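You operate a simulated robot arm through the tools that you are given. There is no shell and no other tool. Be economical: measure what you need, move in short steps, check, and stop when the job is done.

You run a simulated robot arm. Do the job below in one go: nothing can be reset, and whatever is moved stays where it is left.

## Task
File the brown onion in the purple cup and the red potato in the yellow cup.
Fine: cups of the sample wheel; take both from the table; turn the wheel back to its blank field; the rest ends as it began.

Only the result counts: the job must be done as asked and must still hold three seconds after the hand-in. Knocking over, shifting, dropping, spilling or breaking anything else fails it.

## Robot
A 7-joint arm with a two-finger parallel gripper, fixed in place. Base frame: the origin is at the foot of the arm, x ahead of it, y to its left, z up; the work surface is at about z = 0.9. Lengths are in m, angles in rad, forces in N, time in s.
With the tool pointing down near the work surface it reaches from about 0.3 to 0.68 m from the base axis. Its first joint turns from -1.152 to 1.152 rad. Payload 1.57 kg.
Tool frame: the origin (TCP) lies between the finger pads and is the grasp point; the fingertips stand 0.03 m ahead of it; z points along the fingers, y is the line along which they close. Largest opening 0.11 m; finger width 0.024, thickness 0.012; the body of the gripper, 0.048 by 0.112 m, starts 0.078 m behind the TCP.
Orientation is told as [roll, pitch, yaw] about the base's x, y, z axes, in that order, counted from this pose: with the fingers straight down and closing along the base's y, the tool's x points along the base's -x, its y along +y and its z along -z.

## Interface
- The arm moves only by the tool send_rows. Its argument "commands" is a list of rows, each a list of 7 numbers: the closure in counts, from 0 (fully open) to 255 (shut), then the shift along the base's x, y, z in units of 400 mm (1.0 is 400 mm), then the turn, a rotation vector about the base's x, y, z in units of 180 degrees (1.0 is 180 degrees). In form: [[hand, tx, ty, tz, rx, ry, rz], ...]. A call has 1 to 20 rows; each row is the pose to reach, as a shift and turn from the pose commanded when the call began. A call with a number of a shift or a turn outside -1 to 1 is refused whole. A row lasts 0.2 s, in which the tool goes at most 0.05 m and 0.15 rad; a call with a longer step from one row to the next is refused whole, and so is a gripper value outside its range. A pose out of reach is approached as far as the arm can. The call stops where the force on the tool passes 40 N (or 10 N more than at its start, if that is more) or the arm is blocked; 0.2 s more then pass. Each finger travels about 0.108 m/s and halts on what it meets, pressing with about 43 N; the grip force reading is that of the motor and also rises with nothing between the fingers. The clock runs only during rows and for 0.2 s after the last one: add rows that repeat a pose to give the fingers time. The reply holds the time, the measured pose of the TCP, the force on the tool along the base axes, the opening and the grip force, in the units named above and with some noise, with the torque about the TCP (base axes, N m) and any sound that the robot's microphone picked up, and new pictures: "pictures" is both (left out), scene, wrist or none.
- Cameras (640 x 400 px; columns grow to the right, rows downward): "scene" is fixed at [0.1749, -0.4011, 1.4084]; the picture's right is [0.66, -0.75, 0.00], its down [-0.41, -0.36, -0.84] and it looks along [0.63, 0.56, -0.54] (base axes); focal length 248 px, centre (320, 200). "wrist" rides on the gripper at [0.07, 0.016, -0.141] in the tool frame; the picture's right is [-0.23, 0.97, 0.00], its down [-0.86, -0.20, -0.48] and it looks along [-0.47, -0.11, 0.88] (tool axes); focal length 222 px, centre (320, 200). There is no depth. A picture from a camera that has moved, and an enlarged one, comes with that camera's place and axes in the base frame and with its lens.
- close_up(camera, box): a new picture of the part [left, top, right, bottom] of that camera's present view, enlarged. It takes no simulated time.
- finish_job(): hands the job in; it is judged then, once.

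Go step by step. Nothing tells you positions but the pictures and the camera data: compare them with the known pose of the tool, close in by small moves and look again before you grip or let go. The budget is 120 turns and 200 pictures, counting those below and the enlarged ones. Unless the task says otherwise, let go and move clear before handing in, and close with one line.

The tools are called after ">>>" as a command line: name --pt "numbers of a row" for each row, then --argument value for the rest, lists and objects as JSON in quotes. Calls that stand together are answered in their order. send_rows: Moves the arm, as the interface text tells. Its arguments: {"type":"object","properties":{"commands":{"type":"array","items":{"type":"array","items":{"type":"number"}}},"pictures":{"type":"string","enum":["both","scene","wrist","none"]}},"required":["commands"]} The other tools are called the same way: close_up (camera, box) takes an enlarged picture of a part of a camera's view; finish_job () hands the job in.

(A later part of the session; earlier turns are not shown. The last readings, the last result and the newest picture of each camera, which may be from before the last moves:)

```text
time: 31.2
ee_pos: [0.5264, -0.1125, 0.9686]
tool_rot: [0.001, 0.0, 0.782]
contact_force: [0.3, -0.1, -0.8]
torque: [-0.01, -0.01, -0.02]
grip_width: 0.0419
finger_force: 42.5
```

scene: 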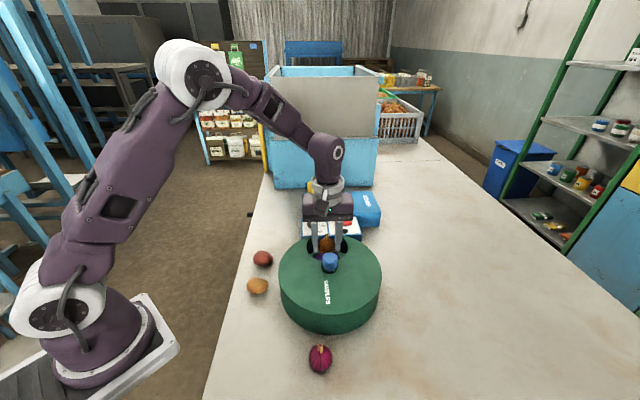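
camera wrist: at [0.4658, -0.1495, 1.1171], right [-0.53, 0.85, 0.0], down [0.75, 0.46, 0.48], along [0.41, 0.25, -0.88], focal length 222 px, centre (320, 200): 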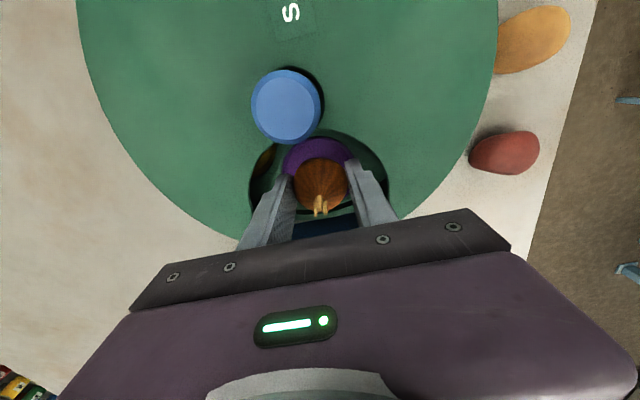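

>>> send_rows --pt "255 0 0 -0.005 0 0 0" --pt "255 0 0 -0.01 0 0 0" --pt "255 0 0 -0.015 0 0 0" --pt "255 0 0 -0.015 0 0 0" --pictures "wrist"

>>> close_up --camera "scene" --box '[270, 190, 390, 290]'

```text
time: 32.2
ee_pos: [0.5272, -0.1118, 0.9624]
tool_rot: [0.0, 0.0, 0.783]
contact_force: [-0.9, -0.5, -0.6]
torque: [-0.02, 0.03, -0.02]
grip_width: 0.0417
finger_force: 43.2
camera wrist: at [0.4659, -0.1492, 1.1042], right [-0.53, 0.85, 0.0], down [0.75, 0.46, 0.48], along [0.41, 0.25, -0.88], focal length 222 px, centre (320, 200)
```

wrist: 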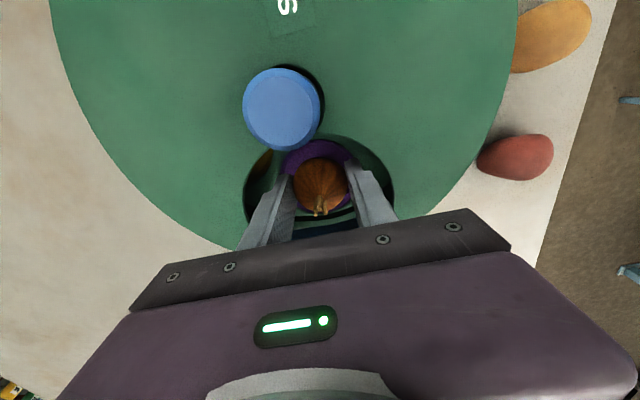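

```text
4.00 times, centred on (330, 240) of scene
camera zoom: at [0.1749, -0.4011, 1.4084], right [0.66, -0.75, 0.0], down [-0.41, -0.36, -0.84], along [0.63, 0.56, -0.54], focal length 993 px, centre (280, 40)
```

zoom: 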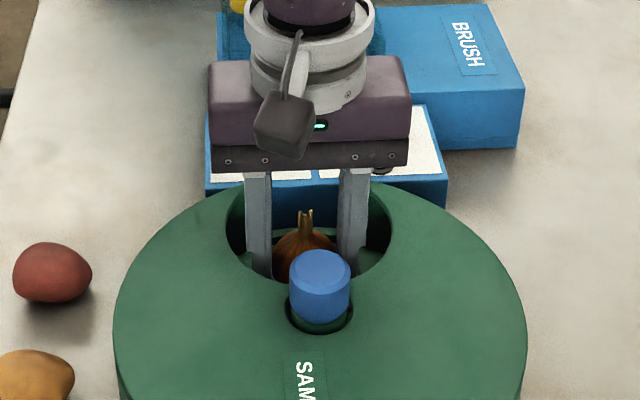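

Still free; a few more millimetres.

>>> send_rows --pt "255 0 0 -0.006 0 0 0" --pt "255 0 0 -0.012 0 0 0" --pt "255 0 0 -0.012 0 0 0" --pictures "none"

```text
time: 33.0
ee_pos: [0.5262, -0.1115, 0.9585]
tool_rot: [0.001, 0.001, 0.783]
contact_force: [-0.3, 0.0, -1.2]
torque: [-0.02, 0.02, 0.01]
grip_width: 0.0421
finger_force: 43.5
```

>>> send_rows --pt "255 0 0 -0.006 0 0 0" --pt "255 0 0 -0.012 0 0 0" --pt "255 0 0 -0.012 0 0 0" --pictures "none"

```text
time: 33.8
ee_pos: [0.527, -0.112, 0.9533]
tool_rot: [0.001, 0.002, 0.783]
contact_force: [0.4, 0.1, -0.1]
torque: [0.0, 0.0, 0.01]
grip_width: 0.042
finger_force: 42.6
```

>>> send_rows --pt "255 0 0 -0.005 0 0 0" --pt "255 0 0 -0.01 0 0 0" --pt "255 0 0 -0.01 0 0 0" --pictures "wrist"

>>> close_up --camera "scene" --box '[280, 200, 380, 280]'

>>> close_up --camera "wrist" --box '[220, 100, 420, 240]'

```text
time: 34.5
ee_pos: [0.5295, -0.1129, 0.9506]
tool_rot: [-0.008, -0.003, 0.783]
contact_force: [0.1, -1.4, 7.4]
torque: [0.11, 0.26, 0.02]
grip_width: 0.0418
finger_force: 42.6
stopped in row 3: the force on the tool passed its limit at 43 N (the readings are from after the stop); the commanded pose is now the measured one
camera wrist: at [0.467, -0.1498, 1.0928], right [-0.53, 0.85, -0.01], down [0.74, 0.46, 0.48], along [0.41, 0.25, -0.88], focal length 222 px, centre (320, 200)
```

wrist: 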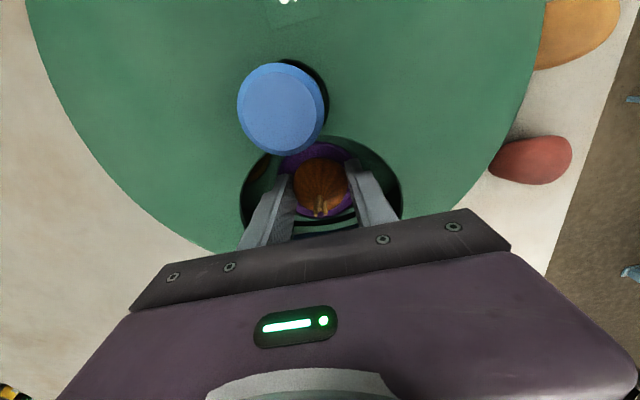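

```text
5.00 times, centred on (330, 240) of scene
camera zoom: at [0.1747, -0.4011, 1.4084], right [0.66, -0.75, 0.0], down [-0.41, -0.36, -0.84], along [0.63, 0.56, -0.54], focal length 1241 px, centre (270, 0)
```

zoom: 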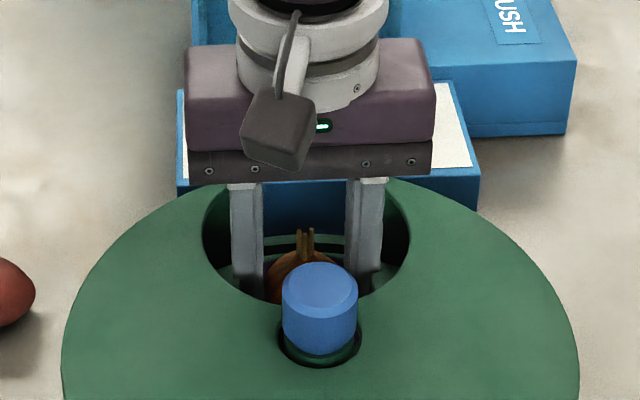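

```text
2.86 times, centred on (320, 170) of wrist
camera zoom: at [0.467, -0.1498, 1.0928], right [-0.53, 0.85, -0.01], down [0.74, 0.46, 0.48], along [0.41, 0.25, -0.88], focal length 635 px, centre (320, 286)
```

zoom: 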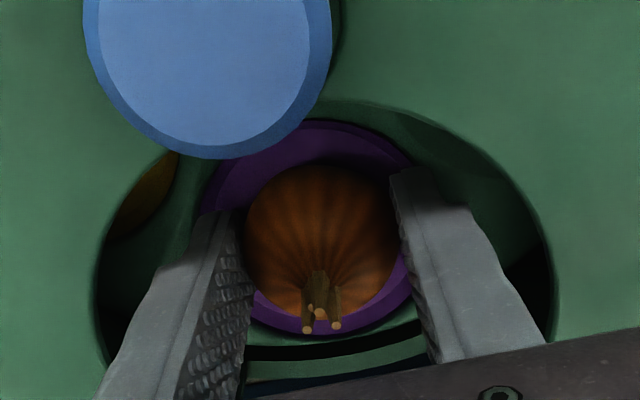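

Touched something (cup floor or rim) with the onion in the cup. I'll back up 3 mm, open just slightly, and rise.

>>> send_rows --pt "255 -0.004 0 0.007 0 0 0" --pt "255 -0.004 0 0.007 0 0 0" --pt "140 -0.004 0 0.007 0 0 0" --pt "140 -0.004 0 0.007 0 0 0" --pt "140 -0.004 0 0.03 0 0 0" --pt "140 -0.004 0 0.06 0 0 0" --pictures "wrist"

>>> close_up --camera "scene" --box '[280, 200, 380, 280]'

>>> close_up --camera "wrist" --box '[220, 100, 420, 240]'

```text
time: 35.9
ee_pos: [0.5271, -0.1139, 0.9749]
tool_rot: [-0.006, -0.004, 0.783]
contact_force: [0.6, 0.3, 0.5]
torque: [0.06, 0.02, -0.01]
grip_width: 0.0495
finger_force: 0.0
camera wrist: at [0.4653, -0.1501, 1.1161], right [-0.53, 0.85, 0.0], down [0.74, 0.46, 0.48], along [0.41, 0.25, -0.88], focal length 222 px, centre (320, 200)
```

wrist: 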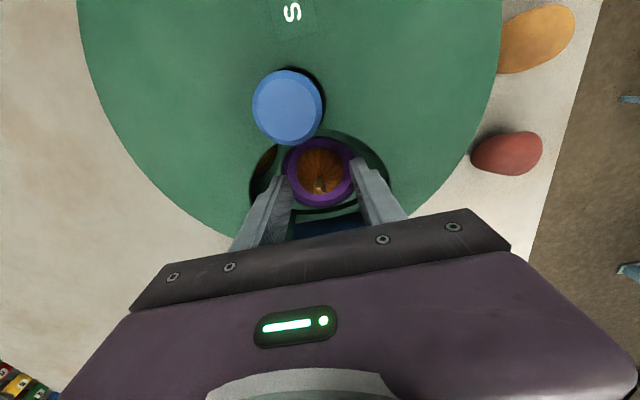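

```text
5.00 times, centred on (330, 240) of scene
camera zoom: at [0.1749, -0.4011, 1.4084], right [0.66, -0.75, 0.0], down [-0.41, -0.36, -0.84], along [0.63, 0.56, -0.54], focal length 1241 px, centre (270, 0)
```

zoom: 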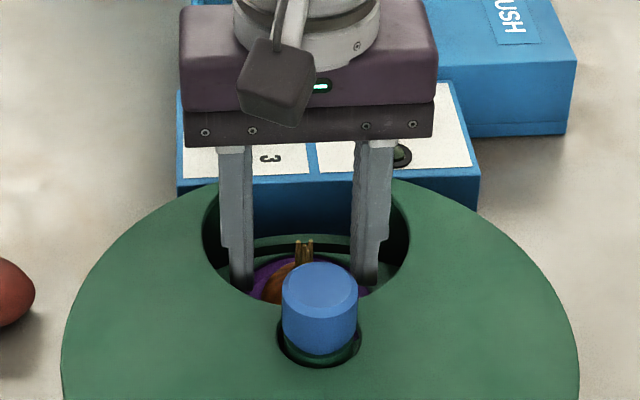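

```text
2.86 times, centred on (320, 170) of wrist
camera zoom: at [0.4653, -0.1501, 1.1161], right [-0.53, 0.85, 0.0], down [0.74, 0.46, 0.48], along [0.41, 0.25, -0.88], focal length 635 px, centre (320, 286)
```

zoom: 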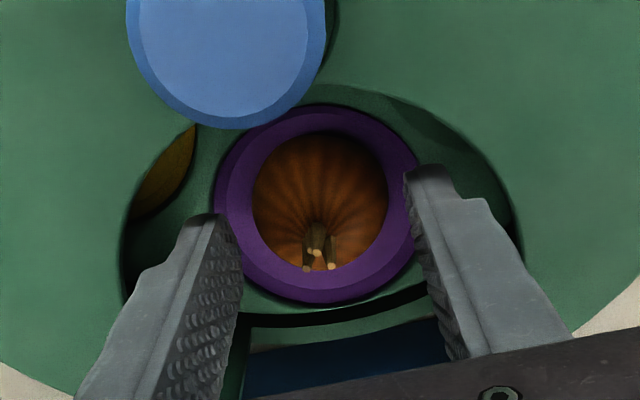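

The onion sits in the purple cup. I'll rise and go back over the knob with yaw 0 and the hand open.

>>> send_rows --pt "140 0 0 0.1 0 0 0" --pt "140 0 0 0.2 0 0 0" --pt "70 0 0 0.31 0 0 -0.04" --pt "0 -0.03 -0.03 0.31 0 0 -0.08" --pt "0 -0.06 -0.06 0.31 0 0 -0.12" --pt "0 -0.09 -0.09 0.31 0 0 -0.16" --pt "0 -0.105 -0.109 0.31 0 0 -0.2" --pt "0 -0.105 -0.109 0.31 0 0 -0.24" --pt "0 -0.105 -0.109 0.31 0 0 -0.249" --pt "0 -0.105 -0.109 0.31 0 0 -0.249"

```text
time: 38.1
ee_pos: [0.4846, -0.1563, 1.0987]
tool_rot: [-0.006, -0.004, 0.0]
contact_force: [-0.1, -0.1, -0.5]
torque: [-0.03, -0.03, 0.0]
grip_width: 0.1102
finger_force: 0.2
camera wrist: at [0.4144, -0.1389, 1.2403], right [0.23, 0.97, 0.0], down [0.85, -0.2, 0.48], along [0.47, -0.11, -0.88], focal length 222 px, centre (320, 200)
```

scene: 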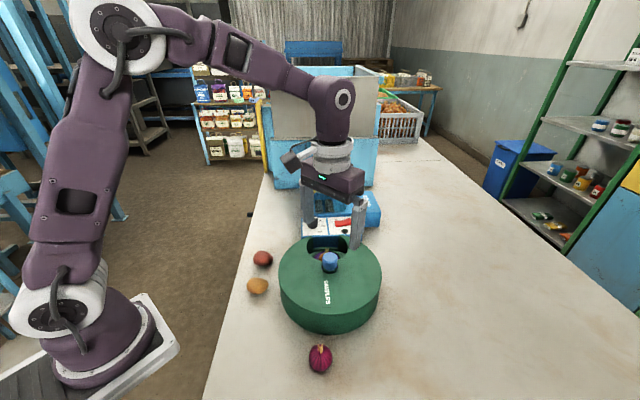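
wrist: 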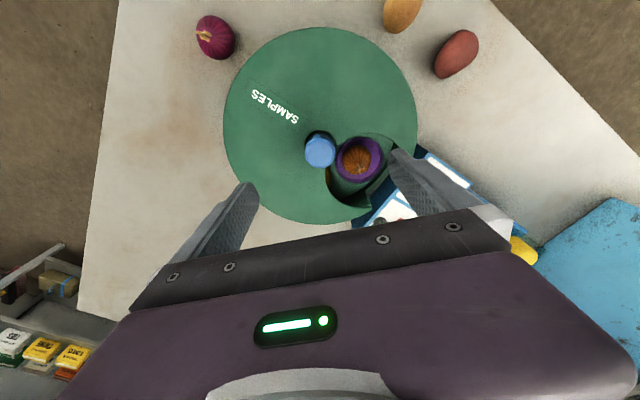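

I'll enlarge the view to measure the wheel angle against the window.

>>> close_up --camera "wrist" --box '[280, 100, 420, 220]'

```text
3.33 times, centred on (350, 160) of wrist
camera zoom: at [0.4144, -0.1389, 1.2403], right [0.23, 0.97, 0.0], down [0.85, -0.2, 0.48], along [0.47, -0.11, -0.88], focal length 740 px, centre (220, 333)
```

zoom: 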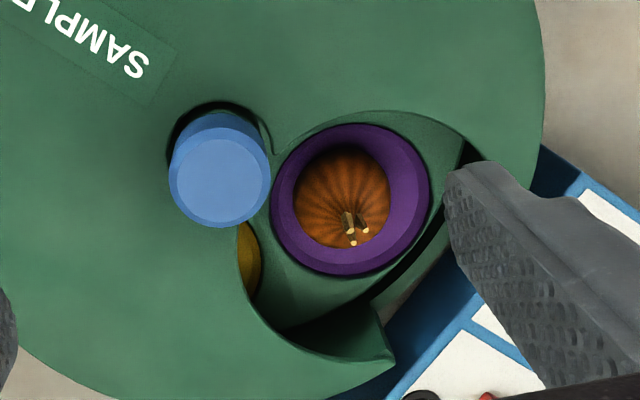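

Before turning, I want to check that the onion's stem clears the cover; zooming from the scene camera.

>>> close_up --camera "scene" --box '[300, 225, 364, 265]'

```text
10.00 times, centred on (332, 245) of scene
camera zoom: at [0.1749, -0.4011, 1.4084], right [0.66, -0.75, 0.0], down [-0.41, -0.36, -0.84], along [0.63, 0.56, -0.54], focal length 2482 px, centre (200, -250)
```

zoom: 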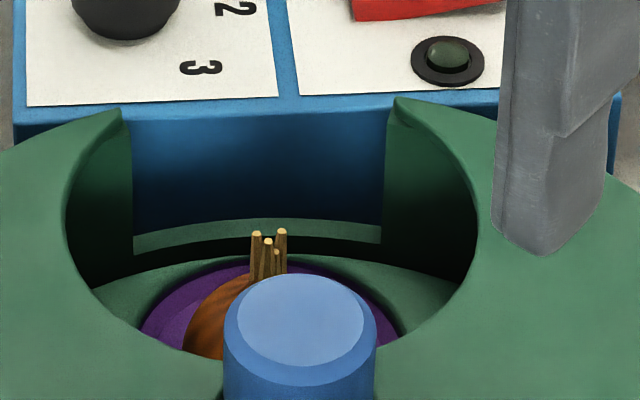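

The stem seems a few mm below the cover plane, so I'll grip the knob and turn in small increments while watching the torque.

>>> send_rows --pt "0 0.001 -0.003 -0.08 0.002 0.001 0" --pt "0 0.001 -0.003 -0.16 0.002 0.001 0" --pt "0 0.001 -0.003 -0.232 0.002 0.001 0" --pt "0 0.001 -0.003 -0.232 0.002 0.001 0" --pt "150 0.001 -0.003 -0.232 0.002 0.001 0" --pt "255 0.001 -0.003 -0.232 0.002 0.001 0" --pt "255 0.001 -0.003 -0.232 0.002 0.001 0" --pt "255 0.001 -0.003 -0.232 0.002 0.001 0" --pictures "wrist"

```text
time: 39.9
ee_pos: [0.484, -0.1574, 1.0067]
tool_rot: [0.003, 0.0, 0.002]
contact_force: [0.5, -3.0, -6.4]
torque: [-0.82, -0.44, -0.01]
grip_width: 0.0336
finger_force: 41.8
camera wrist: at [0.4149, -0.1406, 1.1482], right [0.23, 0.97, 0.0], down [0.86, -0.2, 0.48], along [0.47, -0.11, -0.88], focal length 222 px, centre (320, 200)
```

wrist: 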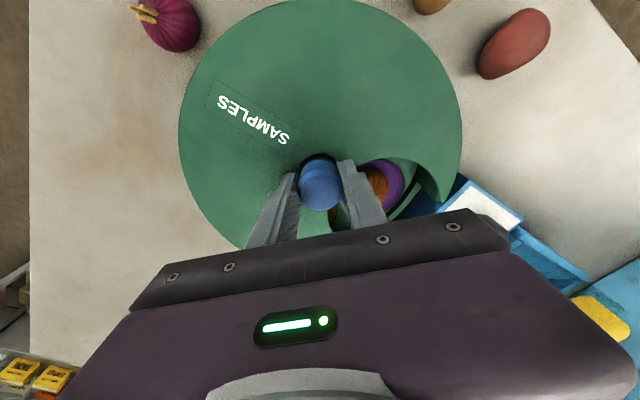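

Well centred grip. Turning gently, first part.

>>> send_rows --pt "255 0 0 0 0 0 0.025" --pt "255 0 0 0 0 0 0.05" --pt "255 0 0 0 0 0 0.075" --pt "255 0 0 0 0 0 0.1" --pt "255 0 0 0 0 0 0.125" --pt "255 0 0 0 0 0 0.125" --pictures "wrist"

>>> close_up --camera "scene" --box '[290, 215, 370, 275]'

```text
time: 41.3
ee_pos: [0.4852, -0.1574, 1.0065]
tool_rot: [0.001, 0.002, 0.393]
contact_force: [-12.9, -0.3, -2.0]
torque: [-0.48, -0.03, 0.02]
grip_width: 0.0335
finger_force: 41.0
camera wrist: at [0.4145, -0.1692, 1.1484], right [-0.16, 0.99, 0.0], down [0.87, 0.14, 0.48], along [0.47, 0.08, -0.88], focal length 222 px, centre (320, 200)
```

wrist: 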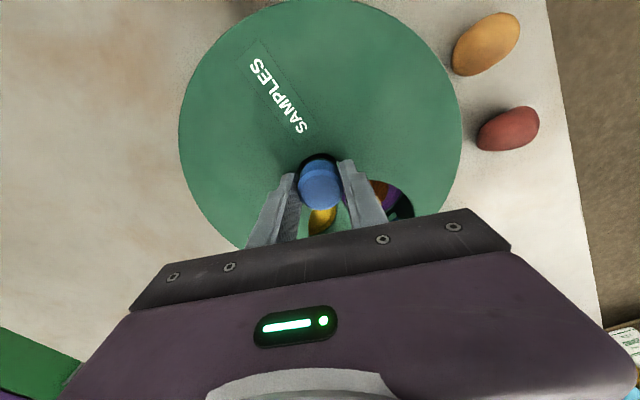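

```text
6.67 times, centred on (330, 245) of scene
camera zoom: at [0.1745, -0.4011, 1.4084], right [0.66, -0.75, 0.0], down [-0.41, -0.36, -0.84], along [0.63, 0.56, -0.54], focal length 1655 px, centre (253, -100)
```

zoom: 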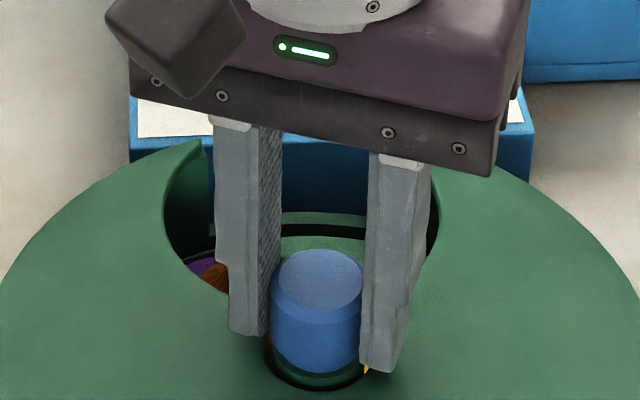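

No torque build-up. Continuing to about 67 degrees total.

>>> send_rows --pt "255 0 0 0 0 0 0.025" --pt "255 0 0 0 0 0 0.05" --pt "255 0 0 0 0 0 0.075" --pt "255 0 0 0 0 0 0.1" --pt "255 0 0 0 0 0 0.125" --pt "255 0 0 0 0 0 0.125" --pictures "none"

```text
time: 42.7
ee_pos: [0.4845, -0.1592, 1.007]
tool_rot: [0.0, 0.0, 0.787]
contact_force: [-19.0, -1.9, 17.6]
torque: [-0.21, -0.08, 0.02]
grip_width: 0.0338
finger_force: 41.4
```

>>> send_rows --pt "255 -0.002 0.001 0 0 0 0" --pt "255 -0.002 0.001 0 0 0 0.025" --pt "255 -0.002 0.001 0 0 0 0.05" --pt "255 -0.002 0.001 0 0 0 0.075" --pt "255 -0.002 0.001 0 0 0 0.1" --pt "255 -0.002 0.001 0 0 0 0.122" --pt "255 -0.002 0.001 0 0 0 0.122" --pictures "wrist"

>>> close_up --camera "scene" --box '[290, 215, 370, 275]'

```text
time: 44.3
ee_pos: [0.4844, -0.1582, 1.006]
tool_rot: [-0.003, 0.0, 1.172]
contact_force: [5.7, -17.2, 16.4]
torque: [-0.09, 0.38, 0.05]
grip_width: 0.0333
finger_force: 41.3
camera wrist: at [0.4431, -0.2155, 1.1481], right [-0.81, 0.59, 0.0], down [0.52, 0.71, 0.48], along [0.28, 0.39, -0.88], focal length 222 px, centre (320, 200)
```

wrist: 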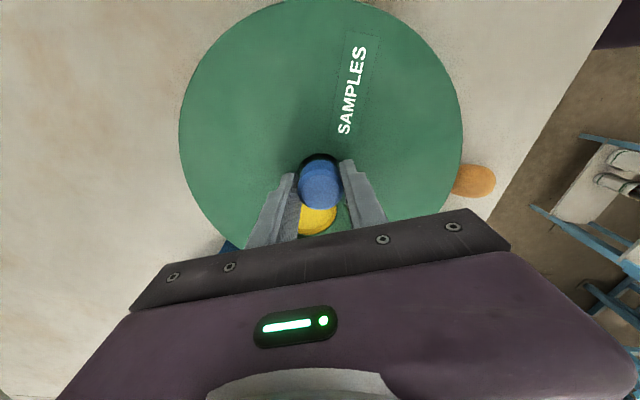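

```text
6.67 times, centred on (330, 245) of scene
camera zoom: at [0.1748, -0.4015, 1.4083], right [0.66, -0.75, 0.0], down [-0.41, -0.36, -0.84], along [0.63, 0.56, -0.54], focal length 1655 px, centre (253, -100)
```

zoom: 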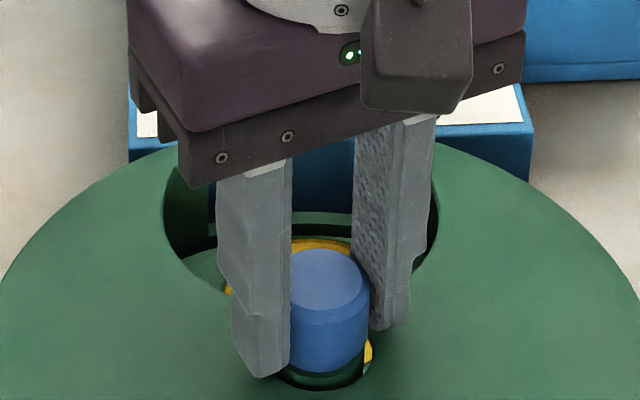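

Yellow appears. Releasing and moving to view the window.

>>> send_rows --pt "0 0 0 0 0 0 0" --pt "0 0 0 0 0 0 0" --pt "0 0 0 0 0 0 0" --pt "0 0 0 0.1 0 0 0" --pt "0 0 0 0.2 0 0 0" --pt "0 0.03 0.04 0.28 0 0 0" --pt "0 0.06 0.1 0.34 0 0 0" --pt "0 0.079 0.143 0.385 0 0 0" --pt "0 0.079 0.143 0.385 0 0 0" --pictures "none"

>>> close_up --camera "wrist" --box '[220, 40, 420, 240]'

```text
time: 46.3
ee_pos: [0.517, -0.1007, 1.1599]
tool_rot: [0.002, 0.001, 1.17]
contact_force: [0.1, 0.1, 0.6]
torque: [-0.02, -0.02, 0.01]
grip_width: 0.1099
finger_force: 0.1
```

```text
2.00 times, centred on (320, 140) of wrist
camera zoom: at [0.4745, -0.1588, 1.3013], right [-0.81, 0.59, 0.0], down [0.52, 0.71, 0.48], along [0.28, 0.39, -0.88], focal length 444 px, centre (320, 320)
```

zoom: 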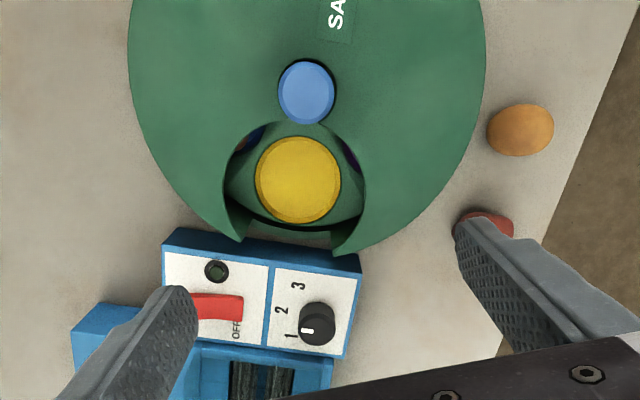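

Yellow is centred, with blank gaps beside it. Now heading to the red potato (~0.428, 0.027), turning to close across its short side.

>>> send_rows --pt "80 -0.01 0.02 0 0 0 -0.046" --pt "80 -0.03 0.05 0 0 0 -0.092" --pt "80 -0.06 0.09 0 0 0 -0.138" --pt "80 -0.09 0.13 0 0 0 -0.184" --pt "80 -0.12 0.17 0 0 0 -0.23" --pt "80 -0.15 0.21 0 0 0 -0.276" --pt "80 -0.18 0.26 0 0 0 -0.322" --pt "80 -0.2 0.29 0 0 0 -0.368" --pt "80 -0.2225 0.319 0 0 0 -0.414" --pt "80 -0.2225 0.319 -0.04 0 0 -0.46" --pt "80 -0.2225 0.319 -0.08 0 0 -0.506" --pt "80 -0.2225 0.319 -0.13 0 0 -0.552" --pt "80 -0.2225 0.319 -0.18 0 0 -0.598" --pt "80 -0.2225 0.319 -0.23 0 0 -0.644" --pt "80 -0.2225 0.319 -0.25 0 0 -0.6525" --pt "80 -0.2225 0.319 -0.25 0 0 -0.6525"

>>> close_up --camera "scene" --box '[220, 220, 340, 320]'

```text
time: 49.7
ee_pos: [0.4271, 0.0274, 1.0594]
tool_rot: [0.002, -0.001, -0.881]
contact_force: [-0.4, 0.1, -0.3]
torque: [0.02, 0.0, -0.01]
grip_width: 0.0754
finger_force: 0.0
camera wrist: at [0.3944, 0.0926, 1.2025], right [0.9, 0.44, 0.0], down [0.39, -0.79, 0.48], along [0.21, -0.43, -0.88], focal length 222 px, centre (320, 200)
```

scene: 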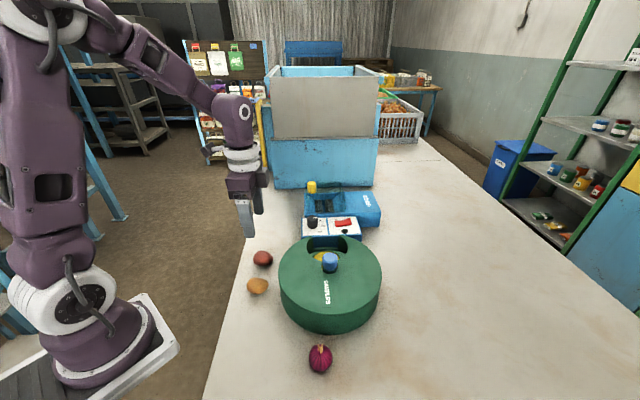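
wrist: 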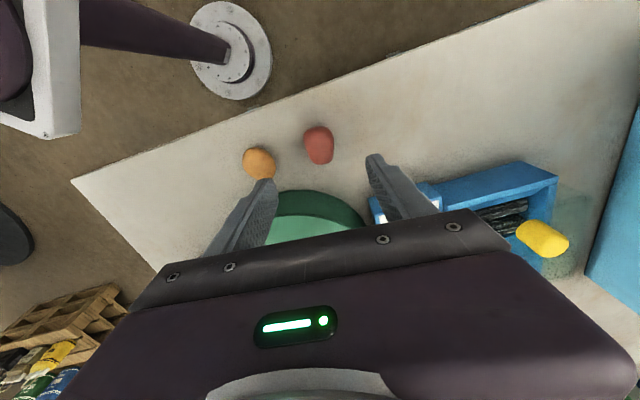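

```text
4.00 times, centred on (280, 270) of scene
camera zoom: at [0.1749, -0.4011, 1.4084], right [0.66, -0.75, 0.0], down [-0.41, -0.36, -0.84], along [0.63, 0.56, -0.54], focal length 993 px, centre (480, -80)
```

zoom: 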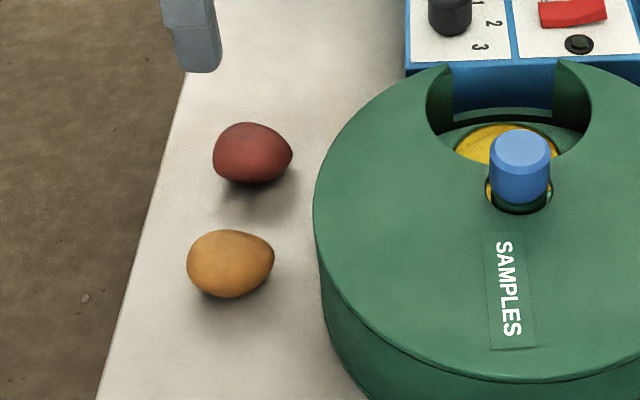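

Potato is aligned between the fingers. Descending partly and checking.

>>> send_rows --pt "80 -0.003 -0.004 -0.1 0 0 0" --pt "80 -0.003 -0.004 -0.2 0 0 0" --pt "80 -0.003 -0.004 -0.27 0 0 0" --pt "80 -0.003 -0.004 -0.305 0 0 0" --pt "80 -0.003 -0.004 -0.305 0 0 0" --pictures "none"

>>> close_up --camera "wrist" --box '[220, 100, 420, 240]'

>>> close_up --camera "scene" --box '[220, 220, 320, 300]'

```text
time: 50.9
ee_pos: [0.4262, 0.0261, 0.9407]
tool_rot: [0.002, 0.0, -0.881]
contact_force: [0.1, 0.0, 0.6]
torque: [0.0, 0.01, 0.01]
grip_width: 0.0751
finger_force: 0.0
```

```text
2.86 times, centred on (320, 170) of wrist
camera zoom: at [0.3931, 0.0903, 1.0818], right [0.9, 0.45, 0.0], down [0.39, -0.79, 0.48], along [0.21, -0.43, -0.88], focal length 635 px, centre (320, 286)
```

zoom: 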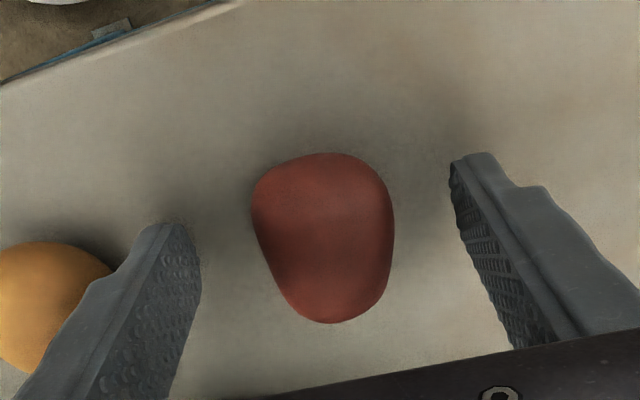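

```text
5.00 times, centred on (270, 260) of scene
camera zoom: at [0.1749, -0.4011, 1.4084], right [0.66, -0.75, 0.0], down [-0.41, -0.36, -0.84], along [0.63, 0.56, -0.54], focal length 1241 px, centre (570, -100)
```

zoom: 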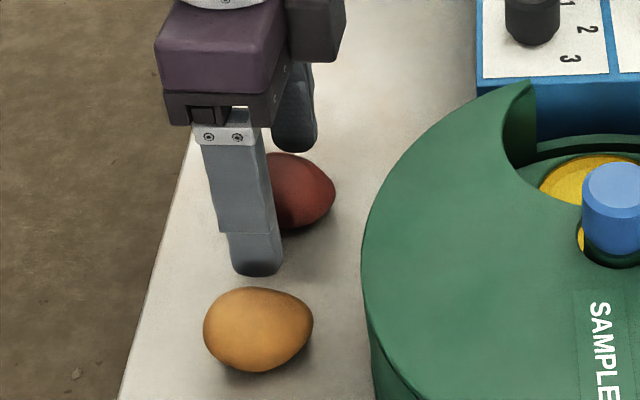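

Aligned. I'll shift slightly toward the wide end, lower, grip and lift slowly.

>>> send_rows --pt "80 -0.002 0.003 -0.019 0 0 0" --pt "80 -0.002 0.003 -0.019 0 0 0" --pt "255 -0.002 0.003 -0.019 0 0 0" --pt "255 -0.002 0.003 -0.019 0 0 0" --pt "255 -0.002 0.003 -0.019 0 0 0" --pt "255 -0.002 0.003 -0.019 0 0 0" --pt "255 -0.002 0.003 -0.005 0 0 0" --pt "255 -0.002 0.003 0.01 0 0 0" --pt "255 -0.002 0.003 0.03 0 0 0" --pt "255 -0.002 0.003 0.06 0 0 0" --pt "255 -0.002 0.003 0.09 0 0 0" --pictures "none"

>>> close_up --camera "wrist" --box '[220, 100, 420, 240]'

>>> close_up --camera "scene" --box '[220, 200, 320, 300]'

```text
time: 53.3
ee_pos: [0.4248, 0.0274, 0.9745]
tool_rot: [0.003, 0.002, -0.881]
contact_force: [-0.7, -0.3, 0.2]
torque: [0.01, 0.01, 0.02]
grip_width: 0.0367
finger_force: 42.9
```

```text
2.86 times, centred on (320, 170) of wrist
camera zoom: at [0.3934, 0.0918, 1.1166], right [0.9, 0.45, 0.0], down [0.39, -0.79, 0.48], along [0.21, -0.43, -0.88], focal length 635 px, centre (320, 286)
```

zoom: 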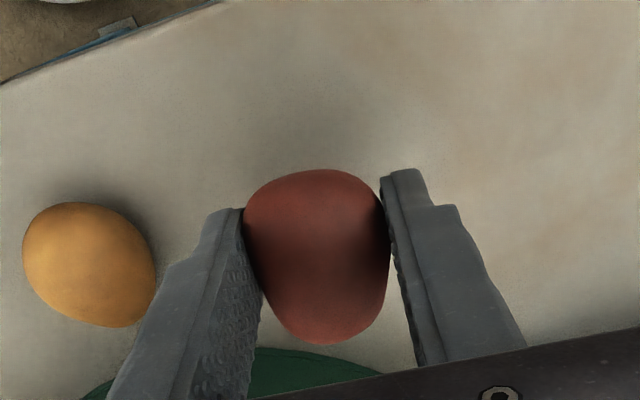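

```text
4.00 times, centred on (270, 250) of scene
camera zoom: at [0.1749, -0.4011, 1.4084], right [0.66, -0.75, 0.0], down [-0.41, -0.36, -0.84], along [0.63, 0.56, -0.54], focal length 993 px, centre (520, 0)
```

zoom: 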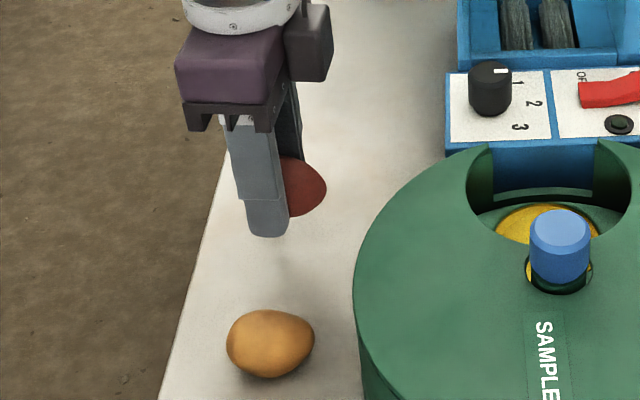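

Held firmly. Lifting higher, then carrying to above the yellow cup while turning to the tangential yaw.

>>> send_rows --pt "255 0 0 0.03 0 0 0" --pt "255 0 0 0.07 0 0 0.01" --pt "255 0 0 0.11 0 0 0.04" --pt "255 0 0 0.15 0 0 0.075" --pt "255 0 0 0.19 0 0 0.11" --pt "255 0 0 0.23 0 0 0.145" --pt "255 0 0 0.27 0 0 0.18" --pt "255 0 0 0.31 0 0 0.215" --pt "255 0.01 -0.014 0.328 0 0 0.25" --pt "255 0.035 -0.05 0.328 0 0 0.285" --pt "255 0.065 -0.09 0.328 0 0 0.32" --pt "255 0.095 -0.13 0.328 0 0 0.355" --pt "255 0.125 -0.17 0.328 0 0 0.39" --pt "255 0.155 -0.21 0.328 0 0 0.425" --pt "255 0.185 -0.25 0.328 0 0 0.46" --pt "255 0.215 -0.29 0.328 0 0 0.495" --pt "255 0.24 -0.325 0.328 0 0 0.525" --pt "255 0.254 -0.3475 0.328 0 0 0.53" --pt "255 0.254 -0.3475 0.328 0 0 0.53"

>>> close_up --camera "scene" --box '[270, 170, 390, 290]'

```text
time: 57.3
ee_pos: [0.5263, -0.1124, 1.1059]
tool_rot: [0.002, 0.0, 0.785]
contact_force: [-0.2, -0.5, -0.8]
torque: [0.02, -0.03, 0.01]
grip_width: 0.0364
finger_force: 42.9
camera wrist: at [0.4654, -0.149, 1.2473], right [-0.53, 0.85, 0.0], down [0.75, 0.46, 0.48], along [0.41, 0.25, -0.88], focal length 222 px, centre (320, 200)
```

scene: 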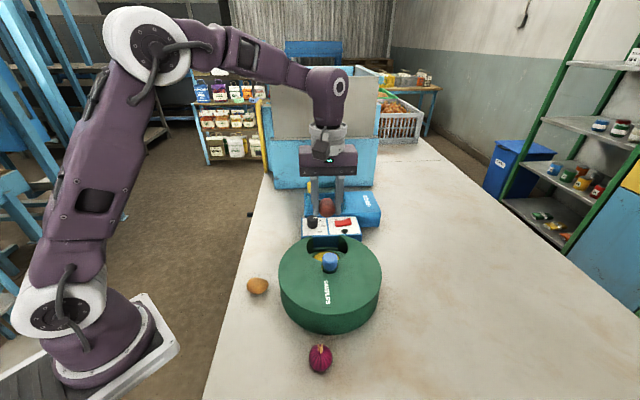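
wrist: 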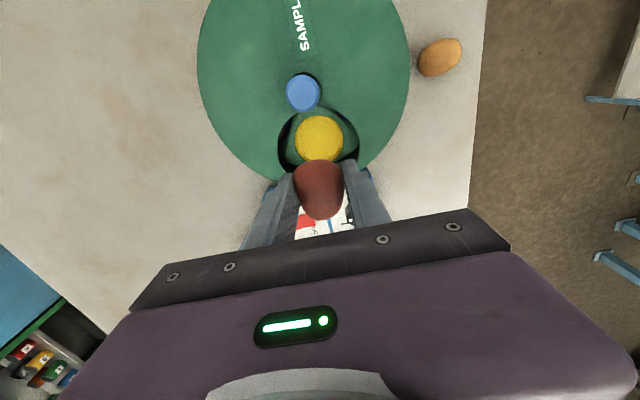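

```text
3.33 times, centred on (330, 230) of scene
camera zoom: at [0.1749, -0.4011, 1.4084], right [0.66, -0.75, 0.0], down [-0.41, -0.36, -0.84], along [0.63, 0.56, -0.54], focal length 828 px, centre (287, 100)
```

zoom: 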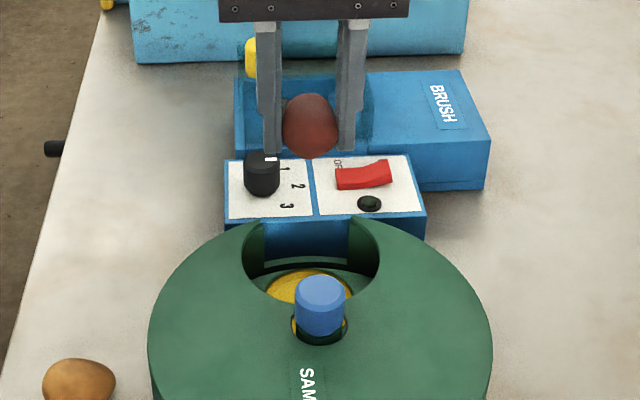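

Centred over yellow. Lowering to just above the cup floor height found before.

>>> send_rows --pt "255 -0.002 -0.002 -0.06 0 0 0" --pt "255 -0.002 -0.002 -0.12 0 0 0" --pt "255 -0.002 -0.002 -0.18 0 0 0" --pt "255 -0.002 -0.002 -0.24 0 0 0" --pt "255 -0.002 -0.002 -0.28 0 0 0" --pt "255 -0.002 -0.002 -0.32 0 0 0" --pt "255 -0.002 -0.002 -0.34 0 0 0" --pt "255 -0.002 -0.002 -0.34 0 0 0" --pictures "none"

>>> close_up --camera "wrist" --box '[220, 100, 420, 240]'

>>> close_up --camera "scene" --box '[280, 200, 380, 280]'

```text
time: 59.1
ee_pos: [0.5269, -0.1117, 0.9689]
tool_rot: [0.002, 0.0, 0.785]
contact_force: [-0.2, 0.6, 0.1]
torque: [0.0, 0.0, 0.0]
grip_width: 0.0363
finger_force: 43.1
```

```text
2.86 times, centred on (320, 170) of wrist
camera zoom: at [0.4664, -0.1495, 1.1109], right [-0.53, 0.85, 0.0], down [0.75, 0.46, 0.48], along [0.41, 0.25, -0.88], focal length 635 px, centre (320, 286)
```

zoom: 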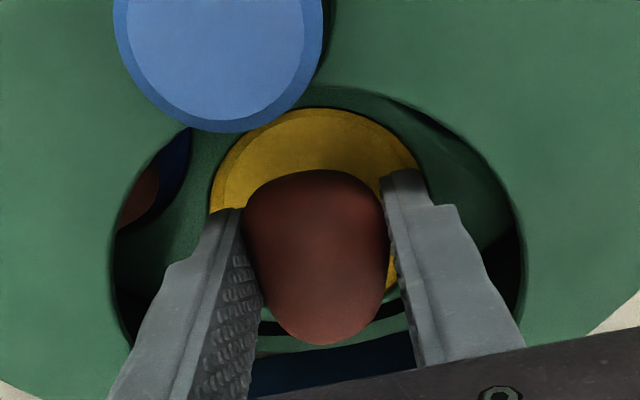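

```text
5.00 times, centred on (330, 240) of scene
camera zoom: at [0.1749, -0.4011, 1.4084], right [0.66, -0.75, 0.0], down [-0.41, -0.36, -0.84], along [0.63, 0.56, -0.54], focal length 1241 px, centre (270, 0)
```

zoom: 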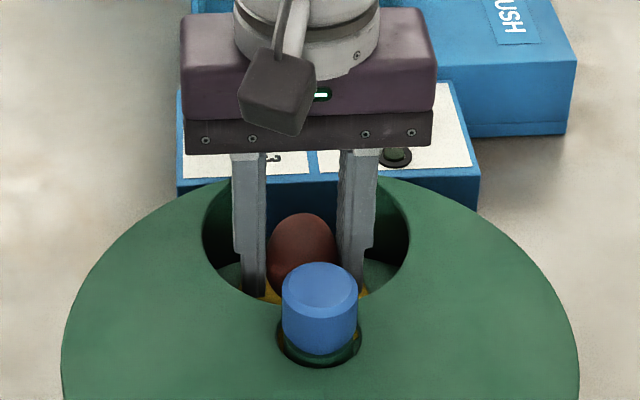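

The potato sits ~6 mm outward of the cup centre; shifting inward and lowering slowly.

>>> send_rows --pt "255 -0.0125 -0.008 0 0 0 0" --pt "255 -0.0125 -0.008 -0.012 0 0 0" --pt "255 -0.0125 -0.008 -0.024 0 0 0" --pt "255 -0.0125 -0.008 -0.03 0 0 0" --pt "255 -0.0125 -0.008 -0.03 0 0 0" --pictures "none"

>>> close_up --camera "wrist" --box '[220, 100, 420, 240]'

```text
time: 60.3
ee_pos: [0.5207, -0.1165, 0.9574]
tool_rot: [0.002, 0.001, 0.784]
contact_force: [-0.2, 0.7, -0.1]
torque: [0.01, 0.0, 0.02]
grip_width: 0.0361
finger_force: 42.7
```

```text
2.86 times, centred on (320, 170) of wrist
camera zoom: at [0.4604, -0.153, 1.0987], right [-0.53, 0.85, 0.0], down [0.75, 0.46, 0.48], along [0.41, 0.25, -0.88], focal length 635 px, centre (320, 286)
```

zoom: 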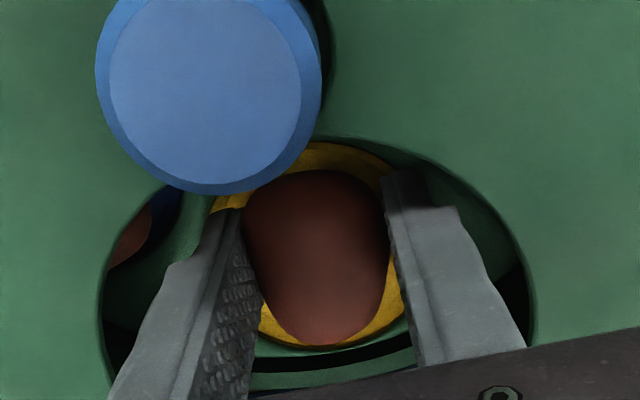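

Centred in the cup. Lowering 4 mm more, then releasing slightly and rising.

>>> send_rows --pt "255 0 0 -0.006 0 0 0" --pt "255 0 0 -0.011 0 0 0" --pt "255 0 0 -0.011 0 0 0" --pictures "none"

```text
time: 61.1
ee_pos: [0.5213, -0.115, 0.953]
tool_rot: [0.002, 0.0, 0.786]
contact_force: [-0.1, -0.3, -1.0]
torque: [-0.05, 0.0, -0.01]
grip_width: 0.0363
finger_force: 42.4
```

>>> send_rows --pt "150 0 0 0 0 0 0" --pt "150 0 0 0 0 0 0" --pt "150 0 0 0.02 0 0 0" --pt "150 0 0 0.06 0 0 0" --pt "150 0 0 0.12 0 0 0" --pt "150 0 0 0.2 0 0 0" --pt "150 0 0 0.28 0 0 0" --pt "100 0 0 0.37 0 0 0" --pt "100 0 0 0.37 0 0 0" --pictures "wrist"

>>> close_up --camera "wrist" --box '[240, 80, 400, 200]'

>>> close_up --camera "scene" --box '[300, 225, 364, 265]'

```text
time: 63.1
ee_pos: [0.5195, -0.1156, 1.0996]
tool_rot: [0.003, 0.0, 0.786]
contact_force: [0.4, 0.1, 0.2]
torque: [0.02, 0.02, 0.01]
grip_width: 0.0669
finger_force: 0.0
camera wrist: at [0.4593, -0.1522, 1.2412], right [-0.53, 0.85, 0.0], down [0.75, 0.46, 0.48], along [0.41, 0.25, -0.88], focal length 222 px, centre (320, 200)
```

wrist: 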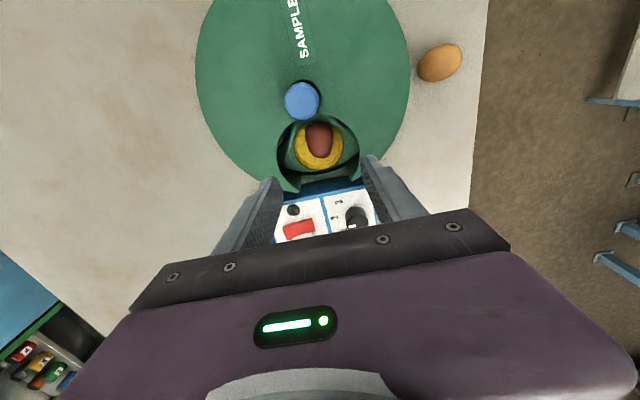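

```text
3.33 times, centred on (320, 140) of wrist
camera zoom: at [0.4593, -0.1522, 1.2412], right [-0.53, 0.85, 0.0], down [0.75, 0.46, 0.48], along [0.41, 0.25, -0.88], focal length 740 px, centre (320, 400)
```

zoom: 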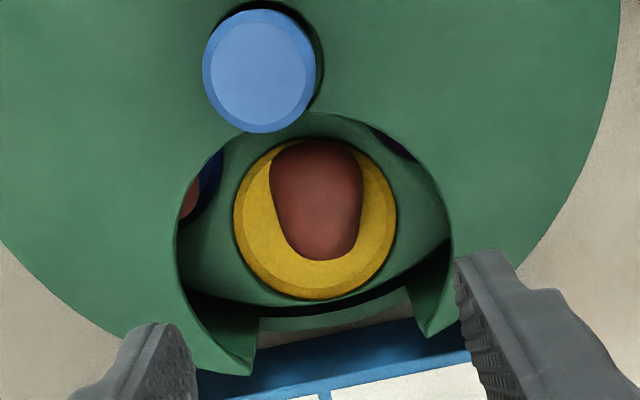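

```text
10.00 times, centred on (332, 245) of scene
camera zoom: at [0.1749, -0.4011, 1.4084], right [0.66, -0.75, 0.0], down [-0.41, -0.36, -0.84], along [0.63, 0.56, -0.54], focal length 2482 px, centre (200, -250)
```

zoom: 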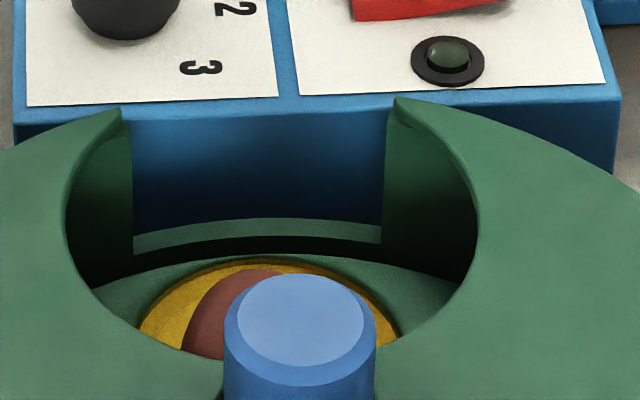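

The red potato lies in the yellow cup. Now back to the knob at yaw 1.17 to turn the wheel back clockwise.

>>> send_rows --pt "50 -0.03 -0.035 0 0 0 0.04" --pt "0 -0.06 -0.07 0 0 0 0.08" --pt "0 -0.087 -0.106 0 0 0 0.123" --pt "0 -0.087 -0.106 0 0 0 0.123" --pt "0 -0.087 -0.106 0 0 0 0.123" --pictures "wrist"

```text
time: 64.3
ee_pos: [0.4854, -0.159, 1.1003]
tool_rot: [0.003, 0.0, 1.173]
contact_force: [-0.1, 0.3, -0.8]
torque: [0.0, 0.0, 0.01]
grip_width: 0.1103
finger_force: 0.1
camera wrist: at [0.4438, -0.2166, 1.2426], right [-0.81, 0.59, 0.0], down [0.52, 0.71, 0.48], along [0.28, 0.39, -0.88], focal length 222 px, centre (320, 200)
```

wrist: 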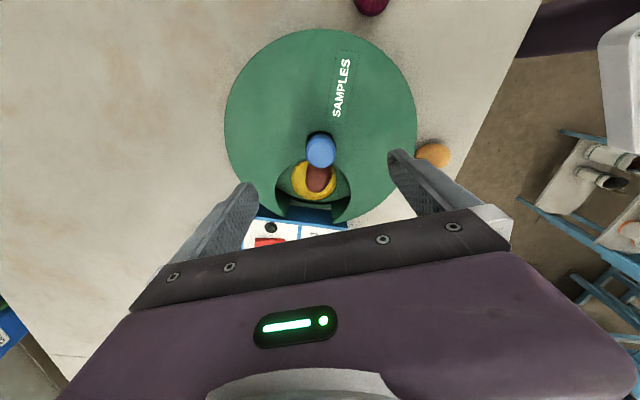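

>>> send_rows --pt "0 -0.001 0.003 -0.08 0 0 0" --pt "0 -0.001 0.003 -0.16 0 0 0" --pt "0 -0.001 0.003 -0.234 0 0 0" --pt "0 -0.001 0.003 -0.234 0 0 0" --pt "150 -0.001 0.003 -0.234 0 0 0" --pt "255 -0.001 0.003 -0.234 0 0 0" --pt "255 -0.001 0.003 -0.234 0 0 0" --pt "255 -0.001 0.003 -0.234 0 0 0" --pictures "none"

```text
time: 66.1
ee_pos: [0.486, -0.1569, 1.0061]
tool_rot: [-0.002, 0.001, 1.169]
contact_force: [15.1, -7.7, -10.6]
torque: [0.01, -0.42, -0.02]
grip_width: 0.033
finger_force: 41.1
```

Gripped. Turning back clockwise gently, first part.

>>> send_rows --pt "255 0.001 -0.001 0 0 0 0" --pt "255 0.001 -0.001 0 0 0 -0.025" --pt "255 0.001 -0.001 0 0 0 -0.05" --pt "255 0.001 -0.001 0 0 0 -0.075" --pt "255 0.001 -0.001 0 0 0 -0.1" --pt "255 0.001 -0.001 0 0 0 -0.125" --pt "255 0.001 -0.001 0 0 0 -0.125" --pictures "wrist"

```text
time: 67.7
ee_pos: [0.4862, -0.1567, 1.0073]
tool_rot: [0.003, -0.001, 0.778]
contact_force: [7.0, 8.0, -7.7]
torque: [0.07, -0.5, -0.04]
grip_width: 0.0331
finger_force: 41.6
camera wrist: at [0.4254, -0.194, 1.149], right [-0.52, 0.85, 0.0], down [0.75, 0.46, 0.48], along [0.41, 0.25, -0.88], focal length 222 px, centre (320, 200)
```

wrist: 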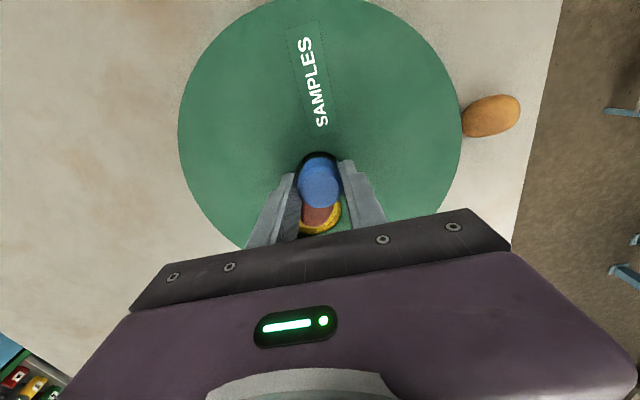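

No resistance. Continuing.

>>> send_rows --pt "255 0 0 0 0 0 -0.03" --pt "255 0 0 0 0 0 -0.06" --pt "255 0 0 0 0 0 -0.09" --pt "255 0 0 0 0 0 -0.12" --pt "255 0 0 0 0 0 -0.15" --pt "255 0 0 0 0 0 -0.18" --pt "255 0 0 0 0 0 -0.21" --pt "255 0 0 0 0 0 -0.248" --pt "255 0 0 0 0 0 -0.248" --pictures "wrist"

```text
time: 69.7
ee_pos: [0.4868, -0.1578, 1.007]
tool_rot: [0.002, 0.002, -0.001]
contact_force: [1.6, 9.2, -12.8]
torque: [-0.22, -0.24, -0.04]
grip_width: 0.0332
finger_force: 41.1
camera wrist: at [0.4167, -0.1405, 1.1491], right [0.23, 0.97, 0.0], down [0.86, -0.2, 0.48], along [0.46, -0.11, -0.88], focal length 222 px, centre (320, 200)
```

wrist: 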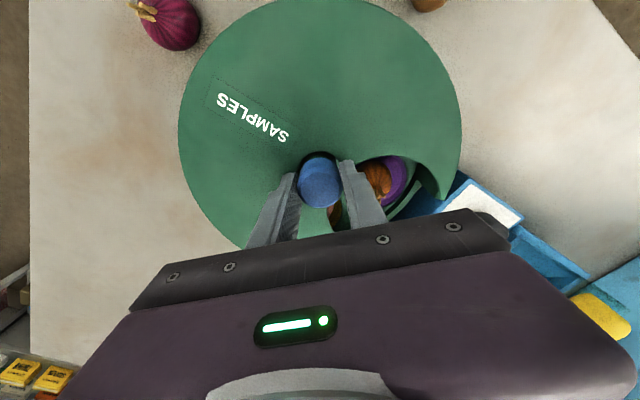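

Purple with the onion is back in the window as before. Continuing the remaining 1.133 rad.

>>> send_rows --pt "255 0 0.001 0 0 0 -0.03" --pt "255 0 0.001 0 0 0 -0.06" --pt "255 0 0.001 0 0 0 -0.09" --pt "255 0 0.001 0 0 0 -0.12" --pt "255 0 0.001 0 0 0 -0.15" --pt "255 0 0.001 0 0 0 -0.18" --pt "255 0 0.001 0 0 0 -0.21" --pt "255 0 0.001 0 0 0 -0.24" --pt "255 0 0.001 0 0 0 -0.27" --pt "255 0 0.001 0 0 0 -0.3" --pt "255 0 0.001 0 0 0 -0.33" --pt "255 0 0.001 0 0 0 -0.361" --pt "255 0 0.001 0 0 0 -0.361" --pictures "wrist"

```text
time: 72.5
ee_pos: [0.4857, -0.1584, 1.0077]
tool_rot: [0.001, 0.001, -1.135]
contact_force: [-5.6, -8.5, -9.6]
torque: [-0.37, 0.5, -0.02]
grip_width: 0.0331
finger_force: 41.2
camera wrist: at [0.4713, -0.087, 1.1492], right [0.98, 0.2, 0.0], down [0.18, -0.86, 0.48], along [0.1, -0.47, -0.88], focal length 222 px, centre (320, 200)
```

wrist: 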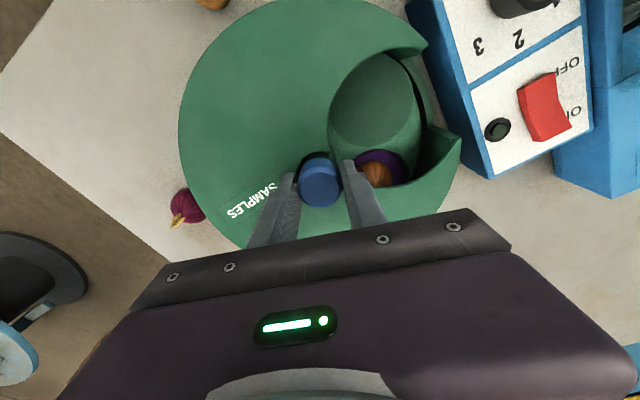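

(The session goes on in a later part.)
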